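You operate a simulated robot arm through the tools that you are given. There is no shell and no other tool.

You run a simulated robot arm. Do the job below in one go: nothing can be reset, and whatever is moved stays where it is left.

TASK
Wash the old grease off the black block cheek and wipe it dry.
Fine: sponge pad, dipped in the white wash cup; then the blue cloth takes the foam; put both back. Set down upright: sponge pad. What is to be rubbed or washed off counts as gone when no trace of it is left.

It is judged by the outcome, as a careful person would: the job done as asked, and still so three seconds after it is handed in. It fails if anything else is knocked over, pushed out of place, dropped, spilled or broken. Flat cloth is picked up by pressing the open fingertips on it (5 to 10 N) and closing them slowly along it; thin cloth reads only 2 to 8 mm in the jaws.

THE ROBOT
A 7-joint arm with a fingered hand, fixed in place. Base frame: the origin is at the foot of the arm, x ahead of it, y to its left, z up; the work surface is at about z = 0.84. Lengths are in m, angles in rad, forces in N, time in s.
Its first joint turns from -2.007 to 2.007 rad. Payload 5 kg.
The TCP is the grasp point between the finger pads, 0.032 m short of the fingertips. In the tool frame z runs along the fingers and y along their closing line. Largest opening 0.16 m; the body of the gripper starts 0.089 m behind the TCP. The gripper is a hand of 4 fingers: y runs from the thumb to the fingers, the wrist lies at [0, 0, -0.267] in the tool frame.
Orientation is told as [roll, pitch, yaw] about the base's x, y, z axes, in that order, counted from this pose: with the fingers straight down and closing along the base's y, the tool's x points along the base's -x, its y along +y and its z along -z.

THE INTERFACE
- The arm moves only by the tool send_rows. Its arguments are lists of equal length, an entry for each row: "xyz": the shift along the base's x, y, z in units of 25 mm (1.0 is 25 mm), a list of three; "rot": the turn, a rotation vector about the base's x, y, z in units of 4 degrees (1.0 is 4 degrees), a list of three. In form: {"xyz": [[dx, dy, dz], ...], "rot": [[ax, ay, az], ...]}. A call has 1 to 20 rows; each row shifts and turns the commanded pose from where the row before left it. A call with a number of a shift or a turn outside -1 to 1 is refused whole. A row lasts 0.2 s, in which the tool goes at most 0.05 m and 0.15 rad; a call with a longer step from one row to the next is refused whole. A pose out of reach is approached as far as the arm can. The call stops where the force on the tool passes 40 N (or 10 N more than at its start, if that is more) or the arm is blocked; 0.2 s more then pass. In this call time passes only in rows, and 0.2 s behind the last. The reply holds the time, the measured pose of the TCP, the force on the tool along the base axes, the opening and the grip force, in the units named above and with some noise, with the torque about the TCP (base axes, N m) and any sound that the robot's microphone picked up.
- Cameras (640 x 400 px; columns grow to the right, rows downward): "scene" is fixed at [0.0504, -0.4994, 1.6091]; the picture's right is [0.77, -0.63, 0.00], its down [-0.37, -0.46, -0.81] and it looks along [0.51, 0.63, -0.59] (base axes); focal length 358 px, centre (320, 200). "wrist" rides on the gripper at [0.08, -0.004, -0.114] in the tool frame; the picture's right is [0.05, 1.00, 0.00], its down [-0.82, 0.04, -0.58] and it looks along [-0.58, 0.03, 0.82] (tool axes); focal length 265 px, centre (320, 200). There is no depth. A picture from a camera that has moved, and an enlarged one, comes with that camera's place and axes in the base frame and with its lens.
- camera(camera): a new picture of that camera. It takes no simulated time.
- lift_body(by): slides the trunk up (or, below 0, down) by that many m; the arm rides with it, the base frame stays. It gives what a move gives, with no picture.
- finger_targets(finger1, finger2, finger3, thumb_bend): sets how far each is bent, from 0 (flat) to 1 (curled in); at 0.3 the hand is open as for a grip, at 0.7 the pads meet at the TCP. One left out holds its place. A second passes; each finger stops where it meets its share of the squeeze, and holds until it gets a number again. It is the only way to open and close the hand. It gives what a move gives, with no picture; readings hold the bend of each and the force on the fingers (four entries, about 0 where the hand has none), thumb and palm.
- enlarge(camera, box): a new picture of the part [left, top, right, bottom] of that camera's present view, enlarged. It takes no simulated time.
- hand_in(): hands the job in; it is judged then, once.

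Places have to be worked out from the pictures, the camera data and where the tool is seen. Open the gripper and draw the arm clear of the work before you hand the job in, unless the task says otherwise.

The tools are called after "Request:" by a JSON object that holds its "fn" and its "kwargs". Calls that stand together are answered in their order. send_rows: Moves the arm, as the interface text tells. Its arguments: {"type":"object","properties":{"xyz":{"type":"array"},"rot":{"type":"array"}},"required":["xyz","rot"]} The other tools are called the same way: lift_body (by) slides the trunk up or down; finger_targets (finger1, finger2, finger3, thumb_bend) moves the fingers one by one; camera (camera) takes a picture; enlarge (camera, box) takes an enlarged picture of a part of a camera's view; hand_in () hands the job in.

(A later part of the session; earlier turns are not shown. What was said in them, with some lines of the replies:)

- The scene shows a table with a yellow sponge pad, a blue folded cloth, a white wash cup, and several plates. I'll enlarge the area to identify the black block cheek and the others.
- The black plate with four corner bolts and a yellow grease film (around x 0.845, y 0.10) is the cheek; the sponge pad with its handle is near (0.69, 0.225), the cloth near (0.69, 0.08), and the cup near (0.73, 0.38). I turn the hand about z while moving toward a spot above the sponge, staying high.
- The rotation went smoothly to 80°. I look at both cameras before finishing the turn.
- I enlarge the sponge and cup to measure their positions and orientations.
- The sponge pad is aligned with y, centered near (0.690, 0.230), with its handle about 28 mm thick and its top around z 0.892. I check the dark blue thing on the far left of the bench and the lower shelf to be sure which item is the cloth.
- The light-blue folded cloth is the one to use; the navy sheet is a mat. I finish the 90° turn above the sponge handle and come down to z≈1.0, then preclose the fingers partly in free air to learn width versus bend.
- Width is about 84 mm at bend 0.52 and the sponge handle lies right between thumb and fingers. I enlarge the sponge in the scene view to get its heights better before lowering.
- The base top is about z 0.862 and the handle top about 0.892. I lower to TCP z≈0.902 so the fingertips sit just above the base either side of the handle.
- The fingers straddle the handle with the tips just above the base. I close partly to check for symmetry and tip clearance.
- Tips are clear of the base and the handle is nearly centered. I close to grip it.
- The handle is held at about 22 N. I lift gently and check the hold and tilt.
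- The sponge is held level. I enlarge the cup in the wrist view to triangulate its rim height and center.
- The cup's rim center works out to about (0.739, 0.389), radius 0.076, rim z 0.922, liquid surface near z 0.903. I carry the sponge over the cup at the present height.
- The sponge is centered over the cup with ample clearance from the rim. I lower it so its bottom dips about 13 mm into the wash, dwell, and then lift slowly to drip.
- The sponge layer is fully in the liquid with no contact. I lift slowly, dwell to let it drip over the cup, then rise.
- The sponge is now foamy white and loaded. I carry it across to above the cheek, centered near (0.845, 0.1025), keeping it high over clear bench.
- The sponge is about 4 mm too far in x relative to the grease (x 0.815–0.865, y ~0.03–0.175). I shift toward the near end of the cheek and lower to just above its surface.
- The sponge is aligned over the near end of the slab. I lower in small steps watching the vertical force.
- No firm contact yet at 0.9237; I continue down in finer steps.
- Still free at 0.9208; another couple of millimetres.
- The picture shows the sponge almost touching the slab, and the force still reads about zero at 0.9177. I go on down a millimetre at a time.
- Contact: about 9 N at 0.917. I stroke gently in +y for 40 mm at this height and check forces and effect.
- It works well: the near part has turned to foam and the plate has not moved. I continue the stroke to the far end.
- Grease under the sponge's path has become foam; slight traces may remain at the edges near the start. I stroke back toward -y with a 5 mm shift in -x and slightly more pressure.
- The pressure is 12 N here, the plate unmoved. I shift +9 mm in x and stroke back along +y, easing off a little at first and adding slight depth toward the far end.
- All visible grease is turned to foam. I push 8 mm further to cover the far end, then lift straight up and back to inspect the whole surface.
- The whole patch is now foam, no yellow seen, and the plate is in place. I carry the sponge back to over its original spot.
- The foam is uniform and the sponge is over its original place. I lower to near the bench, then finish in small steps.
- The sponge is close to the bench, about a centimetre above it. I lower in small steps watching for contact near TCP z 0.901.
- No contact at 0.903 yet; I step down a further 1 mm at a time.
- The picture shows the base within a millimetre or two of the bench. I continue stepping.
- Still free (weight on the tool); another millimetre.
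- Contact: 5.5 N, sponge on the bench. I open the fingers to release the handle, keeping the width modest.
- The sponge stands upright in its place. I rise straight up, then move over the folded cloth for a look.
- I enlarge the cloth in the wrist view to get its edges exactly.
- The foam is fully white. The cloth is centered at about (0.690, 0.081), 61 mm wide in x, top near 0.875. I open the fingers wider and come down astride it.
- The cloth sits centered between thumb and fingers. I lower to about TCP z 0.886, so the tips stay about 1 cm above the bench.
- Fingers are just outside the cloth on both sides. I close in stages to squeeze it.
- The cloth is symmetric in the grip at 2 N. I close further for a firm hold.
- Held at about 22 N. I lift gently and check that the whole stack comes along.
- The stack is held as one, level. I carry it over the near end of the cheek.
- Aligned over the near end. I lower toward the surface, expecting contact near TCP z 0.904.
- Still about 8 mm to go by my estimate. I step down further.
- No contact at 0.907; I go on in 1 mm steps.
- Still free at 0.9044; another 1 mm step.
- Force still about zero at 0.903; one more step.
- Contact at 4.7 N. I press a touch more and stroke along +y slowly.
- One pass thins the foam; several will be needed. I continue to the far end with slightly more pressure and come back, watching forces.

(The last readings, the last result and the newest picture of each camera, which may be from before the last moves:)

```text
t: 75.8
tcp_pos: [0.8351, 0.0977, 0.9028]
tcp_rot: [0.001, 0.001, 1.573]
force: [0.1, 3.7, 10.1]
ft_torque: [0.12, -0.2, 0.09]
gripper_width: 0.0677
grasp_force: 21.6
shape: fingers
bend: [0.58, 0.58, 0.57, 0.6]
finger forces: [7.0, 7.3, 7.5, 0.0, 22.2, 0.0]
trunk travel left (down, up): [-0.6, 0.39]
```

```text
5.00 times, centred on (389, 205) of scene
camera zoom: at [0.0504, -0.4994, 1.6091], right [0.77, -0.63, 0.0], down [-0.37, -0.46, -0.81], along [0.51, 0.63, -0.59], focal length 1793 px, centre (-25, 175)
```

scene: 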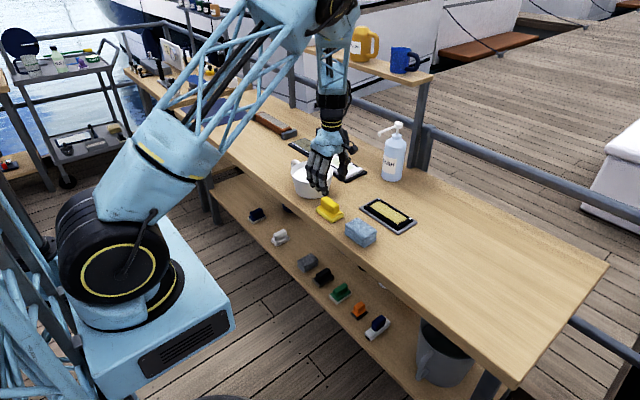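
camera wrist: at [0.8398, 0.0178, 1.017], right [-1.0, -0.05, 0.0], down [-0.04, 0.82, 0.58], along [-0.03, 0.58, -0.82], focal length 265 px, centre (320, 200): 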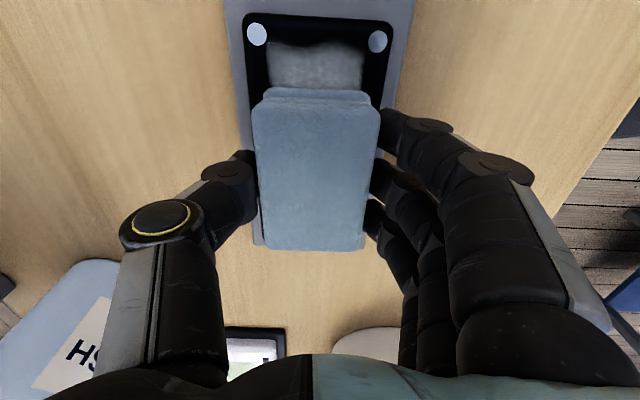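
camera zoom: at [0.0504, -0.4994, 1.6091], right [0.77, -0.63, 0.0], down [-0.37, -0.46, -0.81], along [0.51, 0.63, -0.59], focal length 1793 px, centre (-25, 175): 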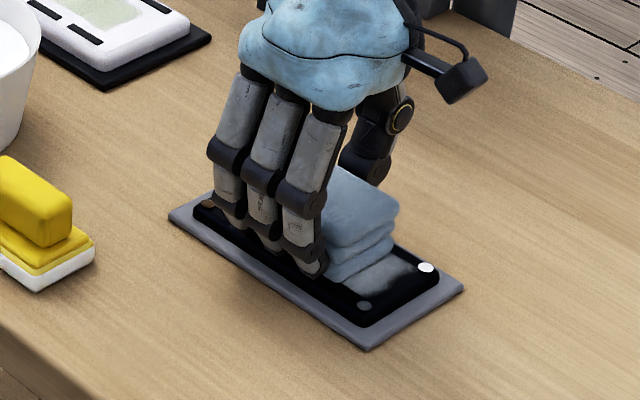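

Force about 10 N, plate steady. I carry on to the near end, shift +6 mm in x, and stroke back.

Request:
{"fn": "send_rows", "kwargs": {"xyz": [[0, -0.2, 0], [0, -0.2, 0], [0, -0.2, 0], [0, -0.2, 0], [0, -0.2, 0], [0, -0.2, 0], [0, -0.2, 0], [0, -0.2, 0], [0, -0.1, 0], [0.12, 0, 0], [0.12, 0.1, 0], [0, 0.2, 0], [0, 0.2, 0], [0, 0.2, 0], [0, 0.2, 0], [0, 0.2, 0], [0, 0.2, 0], [0, 0.2, 0], [0, 0.2, 0], [0, 0.2, 0]], "rot": [[0, 0, 0], [0, 0, 0], [0, 0, 0], [0, 0, 0], [0, 0, 0], [0, 0, 0], [0, 0, 0], [0, 0, 0], [0, 0, 0], [0, 0, 0], [0, 0, 0], [0, 0, 0], [0, 0, 0], [0, 0, 0], [0, 0, 0], [0, 0, 0], [0, 0, 0], [0, 0, 0], [0, 0, 0], [0, 0, 0]]}}

Request:
{"fn": "camera", "kwargs": {"camera": "wrist"}}

Request:
{"fn": "enlarge", "kwargs": {"camera": "scene", "box": [345, 165, 433, 245]}}

```text
t: 80.0
tcp_pos: [0.84, 0.1041, 0.9018]
tcp_rot: [0.001, 0.0, 1.573]
force: [0.8, -2.3, 6.3]
ft_torque: [-0.07, -0.08, -0.05]
gripper_width: 0.0679
grasp_force: 22.4
shape: fingers
bend: [0.58, 0.58, 0.58, 0.6]
finger forces: [7.5, 7.3, 7.0, 0.0, 22.0, 0.0]
trunk travel left (down, up): [-0.6, 0.39]
```

```text
taken
camera wrist: at [0.8457, 0.0228, 1.0169], right [-1.0, -0.05, 0.0], down [-0.04, 0.82, 0.58], along [-0.03, 0.58, -0.82], focal length 265 px, centre (320, 200)
```

wrist: 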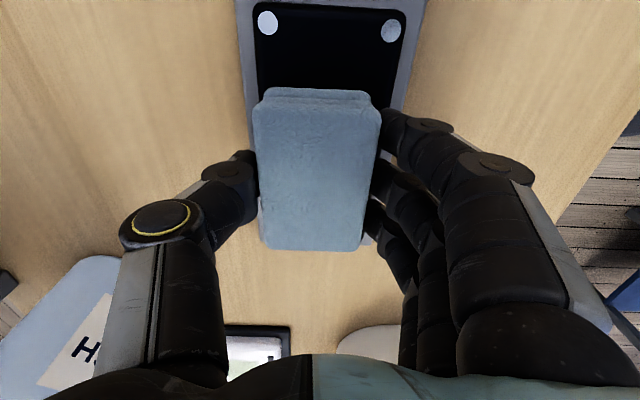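

```text
5.00 times, centred on (389, 205) of scene
camera zoom: at [0.0504, -0.4994, 1.6091], right [0.77, -0.63, 0.0], down [-0.37, -0.46, -0.81], along [0.51, 0.63, -0.59], focal length 1793 px, centre (-25, 175)
```

zoom: 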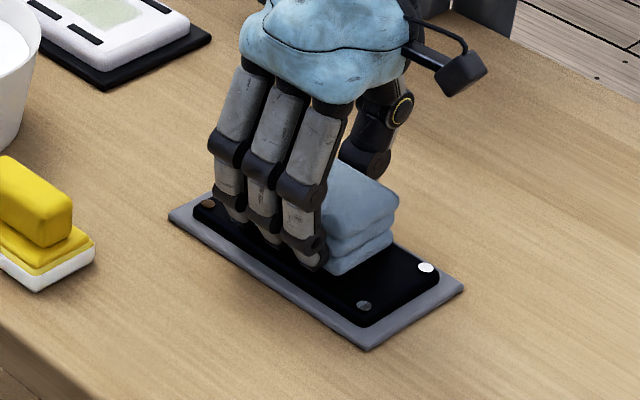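

The near end is now clean black. I continue to the far end (y≈0.15), and rub back and forth there with small x shifts.

Request:
{"fn": "send_rows", "kwargs": {"xyz": [[0, 0.2, -0.01], [0, 0.2, 0], [0, 0.2, 0], [0, 0.2, 0], [0, 0.2, 0], [0, 0.2, 0], [0, 0.2, 0], [0, 0.2, 0], [0, 0.2, 0], [0, 0.1, 0], [-0.12, 0, 0], [-0.12, 0, 0], [0, -0.2, 0], [0, -0.2, 0], [0, -0.2, 0], [0, -0.2, 0], [0, -0.2, 0], [0, -0.2, 0], [0, -0.2, 0], [0, -0.2, 0]], "rot": [[0, 0, 0], [0, 0, 0], [0, 0, 0], [0, 0, 0], [0, 0, 0], [0, 0, 0], [0, 0, 0], [0, 0, 0], [0, 0, 0], [0, 0, 0], [0, 0, 0], [0, 0, 0], [0, 0, 0], [0, 0, 0], [0, 0, 0], [0, 0, 0], [0, 0, 0], [0, 0, 0], [0, 0, 0], [0, 0, 0]]}}

Request:
{"fn": "enlarge", "kwargs": {"camera": "wrist", "box": [220, 0, 420, 125]}}

Request:
{"fn": "enlarge", "kwargs": {"camera": "scene", "box": [345, 165, 433, 245]}}

```text
t: 84.2
tcp_pos: [0.8359, 0.1116, 0.901]
tcp_rot: [-0.002, 0.001, 1.572]
force: [-0.3, 6.1, 13.0]
ft_torque: [0.2, -0.08, 0.04]
gripper_width: 0.0679
grasp_force: 21.8
shape: fingers
bend: [0.58, 0.58, 0.58, 0.6]
finger forces: [7.4, 7.3, 7.4, 0.0, 21.9, 0.0]
trunk travel left (down, up): [-0.6, 0.39]
```

```text
3.20 times, centred on (320, 62) of wrist
camera zoom: at [0.8401, 0.0307, 1.0165], right [-1.0, -0.05, 0.0], down [-0.04, 0.82, 0.58], along [-0.03, 0.58, -0.82], focal length 849 px, centre (320, 640)
```

zoom: 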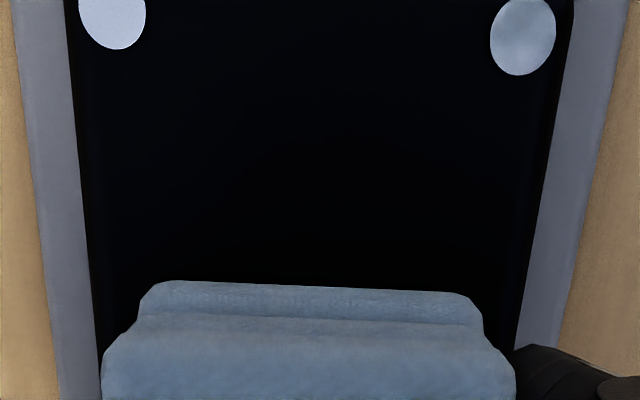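

```text
5.00 times, centred on (389, 205) of scene
camera zoom: at [0.0504, -0.4994, 1.6091], right [0.77, -0.63, 0.0], down [-0.37, -0.46, -0.81], along [0.51, 0.63, -0.59], focal length 1793 px, centre (-25, 175)
```

zoom: 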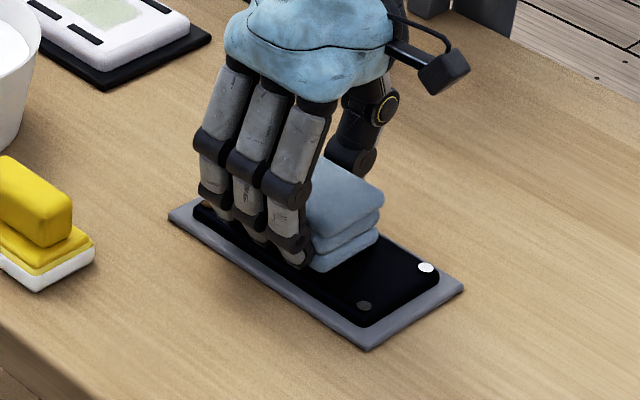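

The near half is perfectly clean. I do one more back-and-forth over the far half with slightly eased pressure, then lift for inspection.

Request:
{"fn": "send_rows", "kwargs": {"xyz": [[0, 0.2, 0.015], [0, 0.2, 0], [0, 0.2, 0], [0, 0.2, 0], [0, 0.2, 0], [0, 0.2, 0], [0, 0.2, 0], [0, 0.1, 0], [0.15, 0, 0], [0.15, 0, 0], [0, -0.2, 0], [0, -0.2, 0], [0, -0.2, 0], [0, -0.2, 0], [0, -0.2, 0], [0, -0.2, 0], [0, 0, 0.1], [0, 0, 0.3], [0, 0, 0.6], [0, 0, 0.8]], "rot": [[0, 0, 0], [0, 0, 0], [0, 0, 0], [0, 0, 0], [0, 0, 0], [0, 0, 0], [0, 0, 0], [0, 0, 0], [0, 0, 0], [0, 0, 0], [0, 0, 0], [0, 0, 0], [0, 0, 0], [0, 0, 0], [0, 0, 0], [0, 0, 0], [0, 0, 0], [0, 0, 0], [0, 0, 0], [0, 0, 0]]}}

Request:
{"fn": "enlarge", "kwargs": {"camera": "scene", "box": [350, 185, 426, 240]}}

Request:
{"fn": "camera", "kwargs": {"camera": "wrist"}}

```text
t: 88.4
tcp_pos: [0.8414, 0.1169, 0.9463]
tcp_rot: [-0.002, 0.001, 1.573]
force: [0.4, -0.1, -0.8]
ft_torque: [0.01, 0.0, -0.06]
gripper_width: 0.0679
grasp_force: 21.4
shape: fingers
bend: [0.58, 0.58, 0.58, 0.6]
finger forces: [7.2, 7.0, 7.1, 0.0, 21.5, 0.1]
trunk travel left (down, up): [-0.6, 0.39]
```

```text
7.27 times, centred on (388, 212) of scene
camera zoom: at [0.0504, -0.4994, 1.6091], right [0.77, -0.63, 0.0], down [-0.37, -0.46, -0.81], along [0.51, 0.63, -0.59], focal length 2608 px, centre (-174, 109)
```

zoom: 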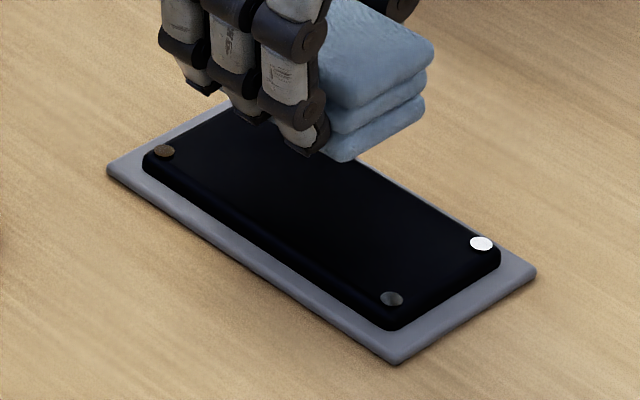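

```text
taken
camera wrist: at [0.8461, 0.0361, 1.0622], right [-1.0, -0.05, 0.0], down [-0.04, 0.82, 0.58], along [-0.03, 0.58, -0.82], focal length 265 px, centre (320, 200)
```

wrist: 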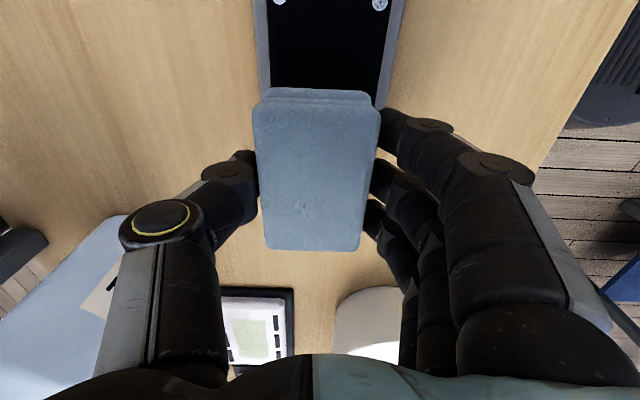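

The slab looks clean black. I rise and carry the cloth back over its original place, then inspect the whole cheek from both cameras.

Request:
{"fn": "send_rows", "kwargs": {"xyz": [[0, 0, 0.9], [-0.4, -0.1, 0.8], [-0.8, -0.19, 0], [-0.8, -0.19, 0], [-0.8, -0.19, 0], [-0.8, -0.19, 0], [-0.8, -0.19, 0], [-0.8, -0.19, 0], [-0.8, -0.19, 0]], "rot": [[0, 0, 0], [0, 0, 0], [0, 0, 0], [0, 0, 0], [0, 0, 0], [0, 0, 0], [0, 0, 0], [0, 0, 0], [0, 0, 0]]}}

Request:
{"fn": "enlarge", "kwargs": {"camera": "scene", "box": [350, 185, 426, 240]}}

Request:
{"fn": "camera", "kwargs": {"camera": "wrist"}}

Request:
{"fn": "enlarge", "kwargs": {"camera": "wrist", "box": [70, 0, 240, 200]}}

```text
t: 90.4
tcp_pos: [0.6938, 0.083, 0.9898]
tcp_rot: [0.001, -0.001, 1.574]
force: [0.2, 0.7, -1.5]
ft_torque: [0.01, 0.04, 0.01]
gripper_width: 0.0677
grasp_force: 20.9
shape: fingers
bend: [0.58, 0.58, 0.58, 0.6]
finger forces: [7.2, 7.2, 7.0, 0.0, 21.2, 0.1]
trunk travel left (down, up): [-0.6, 0.39]
```

```text
7.27 times, centred on (388, 212) of scene
camera zoom: at [0.0504, -0.4994, 1.6091], right [0.77, -0.63, 0.0], down [-0.37, -0.46, -0.81], along [0.51, 0.63, -0.59], focal length 2608 px, centre (-174, 109)
```

zoom: 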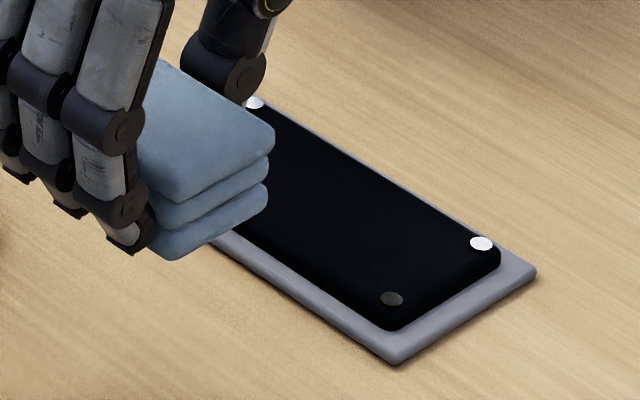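

```text
taken
camera wrist: at [0.6984, 0.0019, 1.1038], right [-1.0, -0.05, 0.0], down [-0.04, 0.82, 0.58], along [-0.03, 0.58, -0.82], focal length 265 px, centre (320, 200)
```

wrist: 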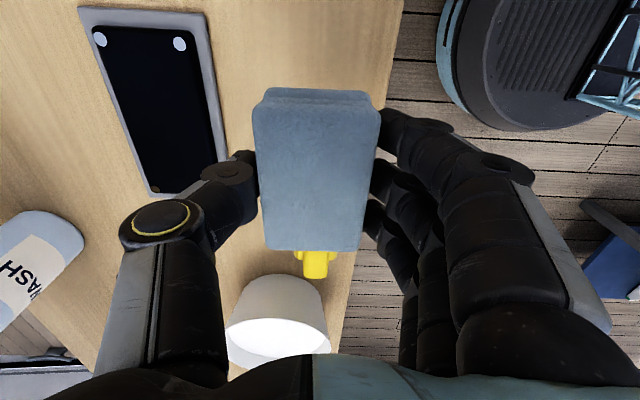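

```text
2.00 times, centred on (155, 100) of wrist
camera zoom: at [0.6984, 0.0019, 1.1038], right [-1.0, -0.05, 0.0], down [-0.04, 0.82, 0.58], along [-0.03, 0.58, -0.82], focal length 531 px, centre (650, 400)
```

zoom: 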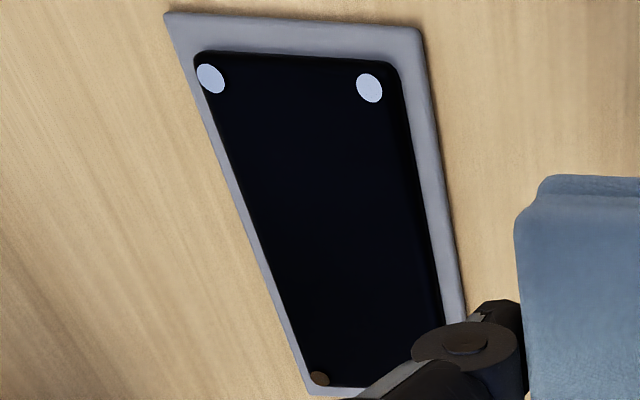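

Everything visible is clean; only the far near-side corner is hidden by the hand. I rise 8 cm to see the hidden corner before setting the cloth down.

Request:
{"fn": "send_rows", "kwargs": {"xyz": [[-0.08, -0.08, 0.8], [0, 0, 0.8], [0, 0, 0.8], [0, 0, 0.8], [0, 0, 0.8]], "rot": [[0, 0, 0], [0, 0, 0], [0, 0, 0], [0, 0, 0], [0, 0, 0]]}}

Request:
{"fn": "enlarge", "kwargs": {"camera": "wrist", "box": [110, 0, 260, 180]}}

Request:
{"fn": "enlarge", "kwargs": {"camera": "scene", "box": [350, 185, 426, 240]}}

```text
t: 91.6
tcp_pos: [0.6909, 0.0802, 1.09]
tcp_rot: [0.001, 0.001, 1.573]
force: [0.2, 0.1, -0.3]
ft_torque: [-0.03, 0.0, -0.02]
gripper_width: 0.068
grasp_force: 21.0
shape: fingers
bend: [0.58, 0.58, 0.58, 0.6]
finger forces: [7.1, 6.9, 6.9, 0.0, 21.1, 0.0]
trunk travel left (down, up): [-0.6, 0.39]
```

```text
2.22 times, centred on (185, 90) of wrist
camera zoom: at [0.6947, -0.0006, 1.2054], right [-1.0, -0.05, 0.0], down [-0.04, 0.82, 0.58], along [-0.03, 0.58, -0.82], focal length 590 px, centre (620, 444)
```

zoom: 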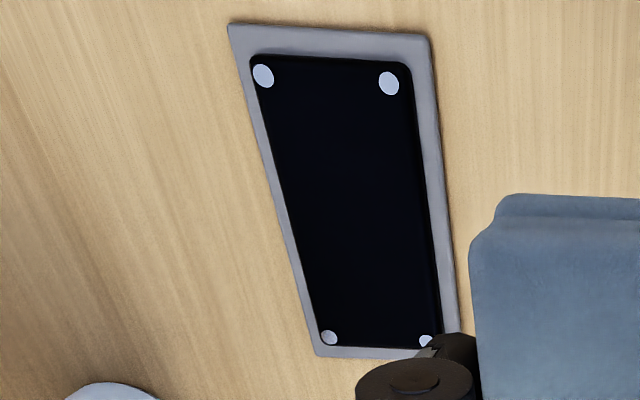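

```text
7.27 times, centred on (388, 212) of scene
camera zoom: at [0.0504, -0.4994, 1.6091], right [0.77, -0.63, 0.0], down [-0.37, -0.46, -0.81], along [0.51, 0.63, -0.59], focal length 2608 px, centre (-174, 109)
```

zoom: 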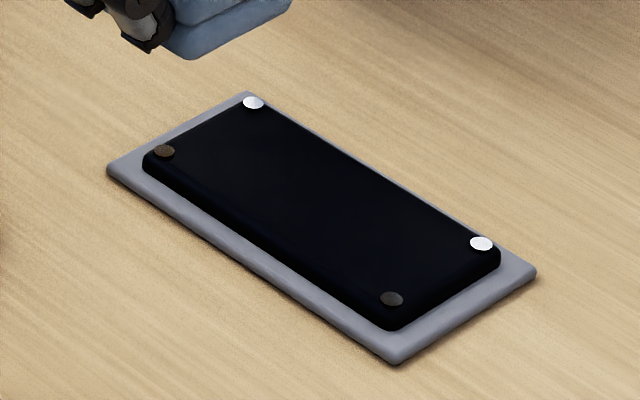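

The cheek is spotless in both views and the plate has not moved. I lower the cloth back to its original place, shifting about 3 mm in -x to undo the shift when gripping.

Request:
{"fn": "send_rows", "kwargs": {"xyz": [[-0.07, 0.02, -0.6], [-0.07, 0.02, -0.9], [0, 0, -0.9], [0, 0, -0.9], [0, 0, -0.9], [0, 0, -0.9], [0, 0, -0.9], [0, 0, -0.8], [0, 0, -0.5], [0, 0, -0.3], [0, 0, -0.2]], "rot": [[0, 0, 0], [0, 0, 0], [0, 0, 0], [0, 0, 0], [0, 0, 0], [0, 0, 0], [0, 0, 0], [0, 0, 0], [0, 0, 0], [0, 0, 0], [0, 0, 0]]}}

Request:
{"fn": "enlarge", "kwargs": {"camera": "scene", "box": [320, 180, 410, 250]}}

```text
t: 94.0
tcp_pos: [0.688, 0.0821, 0.8931]
tcp_rot: [0.0, 0.001, 1.572]
force: [-0.5, 0.3, -0.8]
ft_torque: [0.01, 0.01, -0.03]
gripper_width: 0.0679
grasp_force: 20.8
shape: fingers
bend: [0.58, 0.58, 0.58, 0.6]
finger forces: [7.1, 6.8, 7.0, 0.0, 20.9, 0.0]
trunk travel left (down, up): [-0.6, 0.39]
```

```text
5.71 times, centred on (365, 215) of scene
camera zoom: at [0.0504, -0.4994, 1.6091], right [0.77, -0.63, 0.0], down [-0.37, -0.46, -0.81], along [0.51, 0.63, -0.59], focal length 2049 px, centre (63, 114)
```

zoom: 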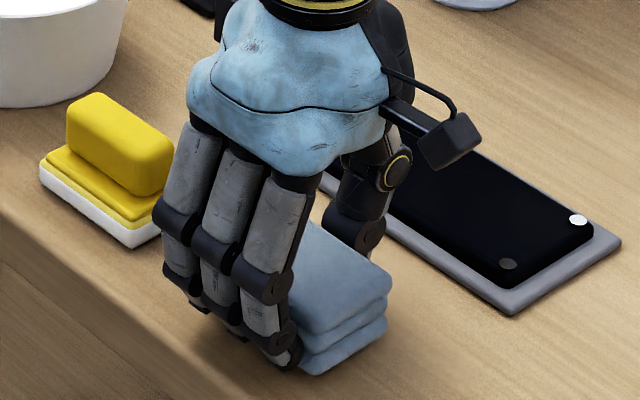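

The cloth is a few millimetres above the bench. I step down until contact shows.

Request:
{"fn": "send_rows", "kwargs": {"xyz": [[0, 0, -0.08], [0, 0, -0.08], [0, 0, -0.04], [0, 0, 0]], "rot": [[0, 0, 0], [0, 0, 0], [0, 0, 0], [0, 0, 0]]}}

```text
t: 95.0
tcp_pos: [0.6871, 0.0816, 0.8889]
tcp_rot: [-0.001, 0.0, 1.573]
force: [0.3, -0.6, -0.3]
ft_torque: [-0.03, 0.01, -0.01]
gripper_width: 0.0676
grasp_force: 21.2
shape: fingers
bend: [0.58, 0.58, 0.58, 0.6]
finger forces: [7.1, 6.9, 6.9, 0.0, 20.9, 0.1]
trunk travel left (down, up): [-0.6, 0.39]
```

No contact at 0.889; I continue with small steps.

Request:
{"fn": "send_rows", "kwargs": {"xyz": [[0, 0, -0.04], [0, 0, -0.04], [0, 0, 0]], "rot": [[0, 0, 0], [0, 0, 0], [0, 0, 0]]}}

```text
t: 95.8
tcp_pos: [0.6865, 0.0821, 0.8864]
tcp_rot: [0.002, 0.001, 1.572]
force: [-0.1, 0.5, -2.5]
ft_torque: [0.03, 0.0, -0.02]
gripper_width: 0.0676
grasp_force: 21.2
shape: fingers
bend: [0.58, 0.58, 0.58, 0.6]
finger forces: [7.1, 7.0, 7.0, 0.0, 20.9, 0.1]
trunk travel left (down, up): [-0.6, 0.39]
```

Still hanging; one more millimetre step.

Request:
{"fn": "send_rows", "kwargs": {"xyz": [[0, 0, -0.04], [0, 0, 0]], "rot": [[0, 0, 0], [0, 0, 0]]}}

```text
t: 96.4
tcp_pos: [0.6888, 0.0812, 0.887]
tcp_rot: [0.0, 0.0, 1.572]
force: [0.5, -1.6, 0.1]
ft_torque: [0.02, 0.0, 0.01]
gripper_width: 0.0678
grasp_force: 21.5
shape: fingers
bend: [0.58, 0.58, 0.58, 0.6]
finger forces: [7.1, 7.0, 7.0, 0.1, 20.9, 0.1]
trunk travel left (down, up): [-0.6, 0.39]
```

The force is near zero; another small step to make firm contact.

Request:
{"fn": "send_rows", "kwargs": {"xyz": [[0, 0, -0.04], [0, 0, 0]], "rot": [[0, 0, 0], [0, 0, 0]]}}

```text
t: 97.0
tcp_pos: [0.688, 0.0812, 0.8867]
tcp_rot: [0.0, -0.001, 1.573]
force: [-0.5, 0.7, 6.3]
ft_torque: [0.03, 0.02, 0.04]
gripper_width: 0.068
grasp_force: 21.1
shape: fingers
bend: [0.58, 0.58, 0.58, 0.6]
finger forces: [7.2, 7.1, 7.1, 0.0, 21.0, 0.0]
trunk travel left (down, up): [-0.6, 0.39]
```

The cloth is on the bench with about 6 N. I open the fingers, first a little and then wide enough to clear.

Request:
{"fn": "finger_targets", "kwargs": {"finger1": 0.53, "finger2": 0.53, "finger3": 0.53, "thumb_bend": 0.53}}

Request:
{"fn": "finger_targets", "kwargs": {"finger1": 0.46, "finger2": 0.46, "finger3": 0.46, "thumb_bend": 0.46}}

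Request:
{"fn": "camera", "kwargs": {"camera": "wrist"}}

```text
t: 98.0
tcp_pos: [0.6883, 0.0815, 0.8868]
tcp_rot: [-0.002, 0.0, 1.572]
force: [0.2, 0.9, -0.5]
ft_torque: [0.02, -0.01, 0.02]
gripper_width: 0.0788
grasp_force: 0.0
shape: fingers
bend: [0.53, 0.53, 0.53, 0.53]
finger forces: [0.0, 0.1, 0.0, 0.0, 0.1, 0.0]
trunk travel left (down, up): [-0.6, 0.39]
```

```text
t: 99.0
tcp_pos: [0.688, 0.0815, 0.8856]
tcp_rot: [0.001, 0.0, 1.574]
force: [0.5, 0.1, 0.0]
ft_torque: [-0.04, -0.01, -0.03]
gripper_width: 0.1062
grasp_force: 0.0
shape: fingers
bend: [0.46, 0.46, 0.46, 0.46]
finger forces: [0.1, 0.1, 0.0, 0.1, 0.0, 0.1]
trunk travel left (down, up): [-0.6, 0.39]
```

```text
taken
camera wrist: at [0.6925, 0.0005, 1.0002], right [-1.0, -0.05, 0.0], down [-0.04, 0.82, 0.58], along [-0.03, 0.58, -0.82], focal length 265 px, centre (320, 200)
```

wrist: 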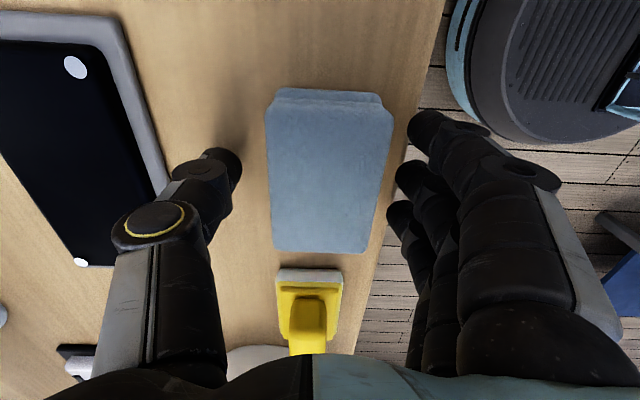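

The cloth lies flat and free of the fingers. I rise straight up and draw the hand clear, opening to the normal pose.

Request:
{"fn": "send_rows", "kwargs": {"xyz": [[0, 0, 0.2], [0, 0, 0.5], [0, 0, 0.8], [0, 0, 0.9], [0, 0, 0.9], [0, 0, 0.9], [0, 0, 0.9], [0, 0, 0.9], [0, 0, 0.9], [0, 0, 0.9], [0, 0, 0.9], [0, 0, 0.9], [0, -0.4, 0.8], [0, -0.8, 0.6], [0, -0.9, 0.3], [0, -0.9, 0], [0, -0.9, 0], [0, -0.9, 0], [0, -0.9, 0], [0, -0.7, 0]], "rot": [[0, 0, 0], [0, 0, 0], [0, 0, 0], [0, 0, 0], [0, 0, 0], [0, 0, 0], [0, 0, 0], [0, 0, 0], [0, 0, 0], [0, 0, 0], [0, 0, 0], [0, 0, 0], [0, 0, 0], [0, 0, 0], [0, 0, 0], [0, 0, 0], [0, 0, 0], [0, 0, 0], [0, 0, 0], [0, 0, 0]]}}

Request:
{"fn": "finger_targets", "kwargs": {"finger1": 0.3, "finger2": 0.3, "finger3": 0.3, "thumb_bend": 0.3}}

Request:
{"fn": "camera", "kwargs": {"camera": "scene"}}

Request:
{"fn": "enlarge", "kwargs": {"camera": "scene", "box": [280, 145, 440, 245]}}

Request:
{"fn": "camera", "kwargs": {"camera": "wrist"}}

```text
t: 103.2
tcp_pos: [0.6856, -0.0811, 1.1688]
tcp_rot: [0.0, 0.001, 1.572]
force: [0.1, -0.1, 0.0]
ft_torque: [-0.01, -0.01, 0.0]
gripper_width: 0.1066
grasp_force: 0.0
shape: fingers
bend: [0.46, 0.46, 0.46, 0.46]
finger forces: [0.0, 0.1, 0.0, 0.0, 0.0, 0.0]
trunk travel left (down, up): [-0.6, 0.39]
```

```text
t: 104.2
tcp_pos: [0.6867, -0.0804, 1.1687]
tcp_rot: [-0.001, -0.001, 1.573]
force: [-0.7, -0.1, 0.0]
ft_torque: [0.0, 0.01, 0.01]
gripper_width: 0.1702
grasp_force: 0.1
shape: fingers
bend: [0.3, 0.3, 0.3, 0.3]
finger forces: [0.1, 0.0, 0.0, 0.0, 0.0, 0.1]
trunk travel left (down, up): [-0.6, 0.39]
```

```text
taken
```

scene: 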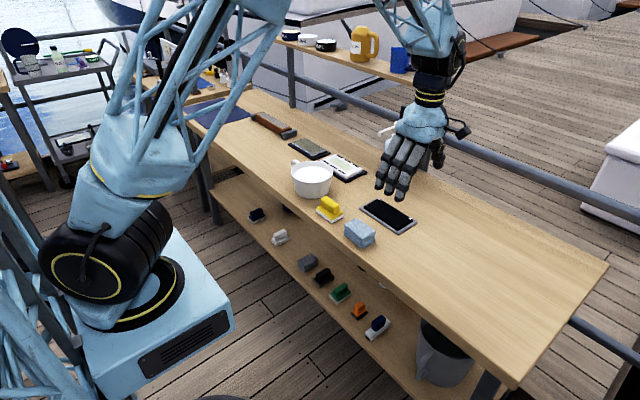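

```text
4.00 times, centred on (360, 195) of scene
camera zoom: at [0.0504, -0.4994, 1.6091], right [0.77, -0.63, 0.0], down [-0.37, -0.46, -0.81], along [0.51, 0.63, -0.59], focal length 1434 px, centre (160, 220)
```

zoom: 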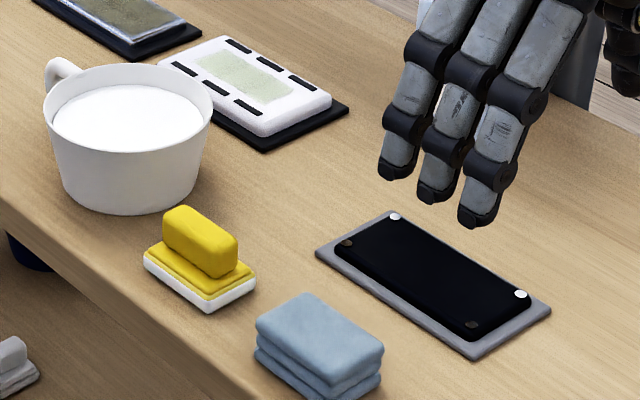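

```text
taken
camera wrist: at [0.6916, -0.1614, 1.2832], right [-1.0, -0.05, 0.0], down [-0.04, 0.82, 0.58], along [-0.03, 0.58, -0.82], focal length 265 px, centre (320, 200)
```

wrist: 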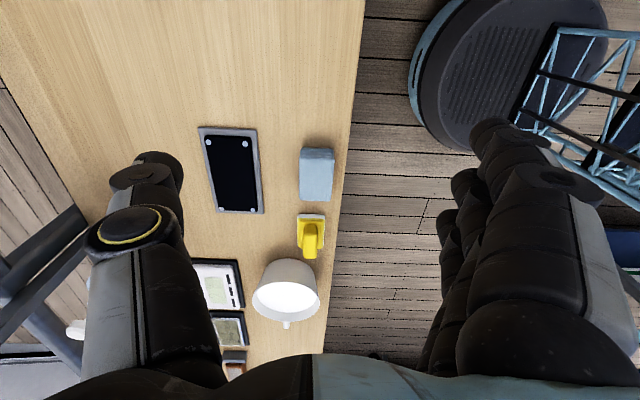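

The sponge stands upright and the cloth is back within a few millimetres; cup and plates are untouched. I draw the arm a bit further away and take a last close look at the cheek.

Request:
{"fn": "send_rows", "kwargs": {"xyz": [[0, -0.5, 0.3], [0, -0.8, 0.4], [0, -0.8, 0.4], [0, -0.8, 0.4], [0, -0.8, 0.4], [0, -0.8, 0.2]], "rot": [[0, 0, 0], [0, 0, 0], [0, 0, 0], [0, 0, 0], [0, 0, 0], [0, 0, 0]]}}

Request:
{"fn": "enlarge", "kwargs": {"camera": "scene", "box": [350, 185, 426, 240]}}

Request:
{"fn": "enlarge", "kwargs": {"camera": "scene", "box": [240, 90, 440, 260]}}

Request:
{"fn": "enlarge", "kwargs": {"camera": "wrist", "box": [180, 120, 360, 340]}}

```text
t: 105.6
tcp_pos: [0.6862, -0.1934, 1.2194]
tcp_rot: [0.0, 0.0, 1.572]
force: [-0.1, -0.4, 0.0]
ft_torque: [0.04, 0.0, 0.0]
gripper_width: 0.17
grasp_force: 0.0
shape: fingers
bend: [0.3, 0.3, 0.3, 0.3]
finger forces: [0.0, 0.0, 0.1, 0.0, 0.1, 0.0]
trunk travel left (down, up): [-0.6, 0.39]
```

```text
7.27 times, centred on (388, 212) of scene
camera zoom: at [0.0504, -0.4994, 1.6091], right [0.77, -0.63, 0.0], down [-0.37, -0.46, -0.81], along [0.51, 0.63, -0.59], focal length 2608 px, centre (-174, 109)
```

zoom: 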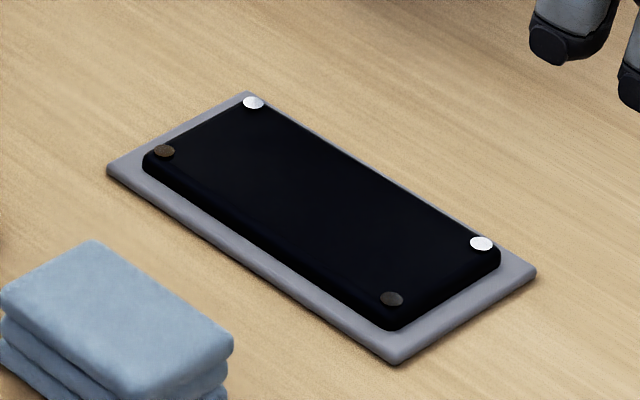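

```text
2.35 times, centred on (340, 175) of scene
camera zoom: at [0.0504, -0.4994, 1.6091], right [0.77, -0.63, 0.0], down [-0.37, -0.46, -0.81], along [0.51, 0.63, -0.59], focal length 844 px, centre (273, 259)
```

zoom: 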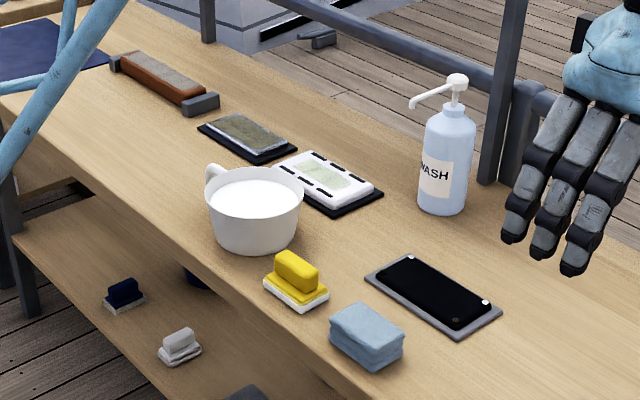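

```text
1.82 times, centred on (270, 230) of wrist
camera zoom: at [0.6912, -0.2746, 1.3347], right [-1.0, -0.05, 0.0], down [-0.04, 0.81, 0.58], along [-0.03, 0.58, -0.82], focal length 483 px, centre (411, 146)
```

zoom: 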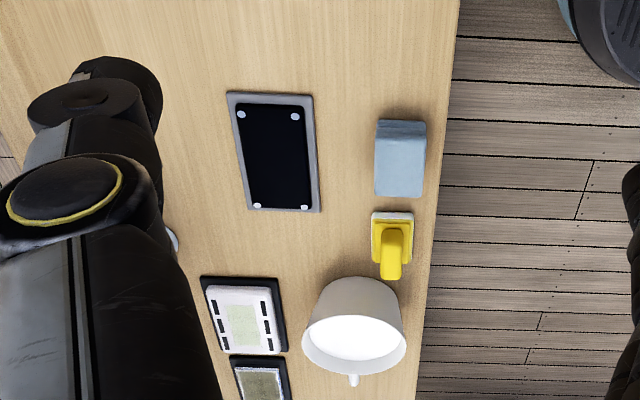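

The cheek shows no grease or foam. The sponge pad stands upright in its place, the cloth is folded back in its place, and everything else is where it was. The hand is open and clear of the work, so I hand the job in.

Request:
{"fn": "hand_in", "kwargs": {}}

```text
The job is handed in.
```

The black block cheek is washed and wiped dry. No grease or foam shows on it in either camera view.

- **Wash:** I dipped the sponge pad in the white cup and rubbed the patch lengthwise with small side shifts. All the grease turned to foam.
- **Dry:** I wiped the foam off with the folded blue cloth, going over the patch until the surface was plain black.
- **Put back:** The sponge pad stands upright where it was, still damp with foam on its underside. The cloth is back in its stack, about 5 mm nearer the arm than where it started.
- **Everything else:** The cheek's plate did not shift. The cup, the bottle and the other items on the bench look untouched.

The hand is open and clear of the bench, and the job is handed in.
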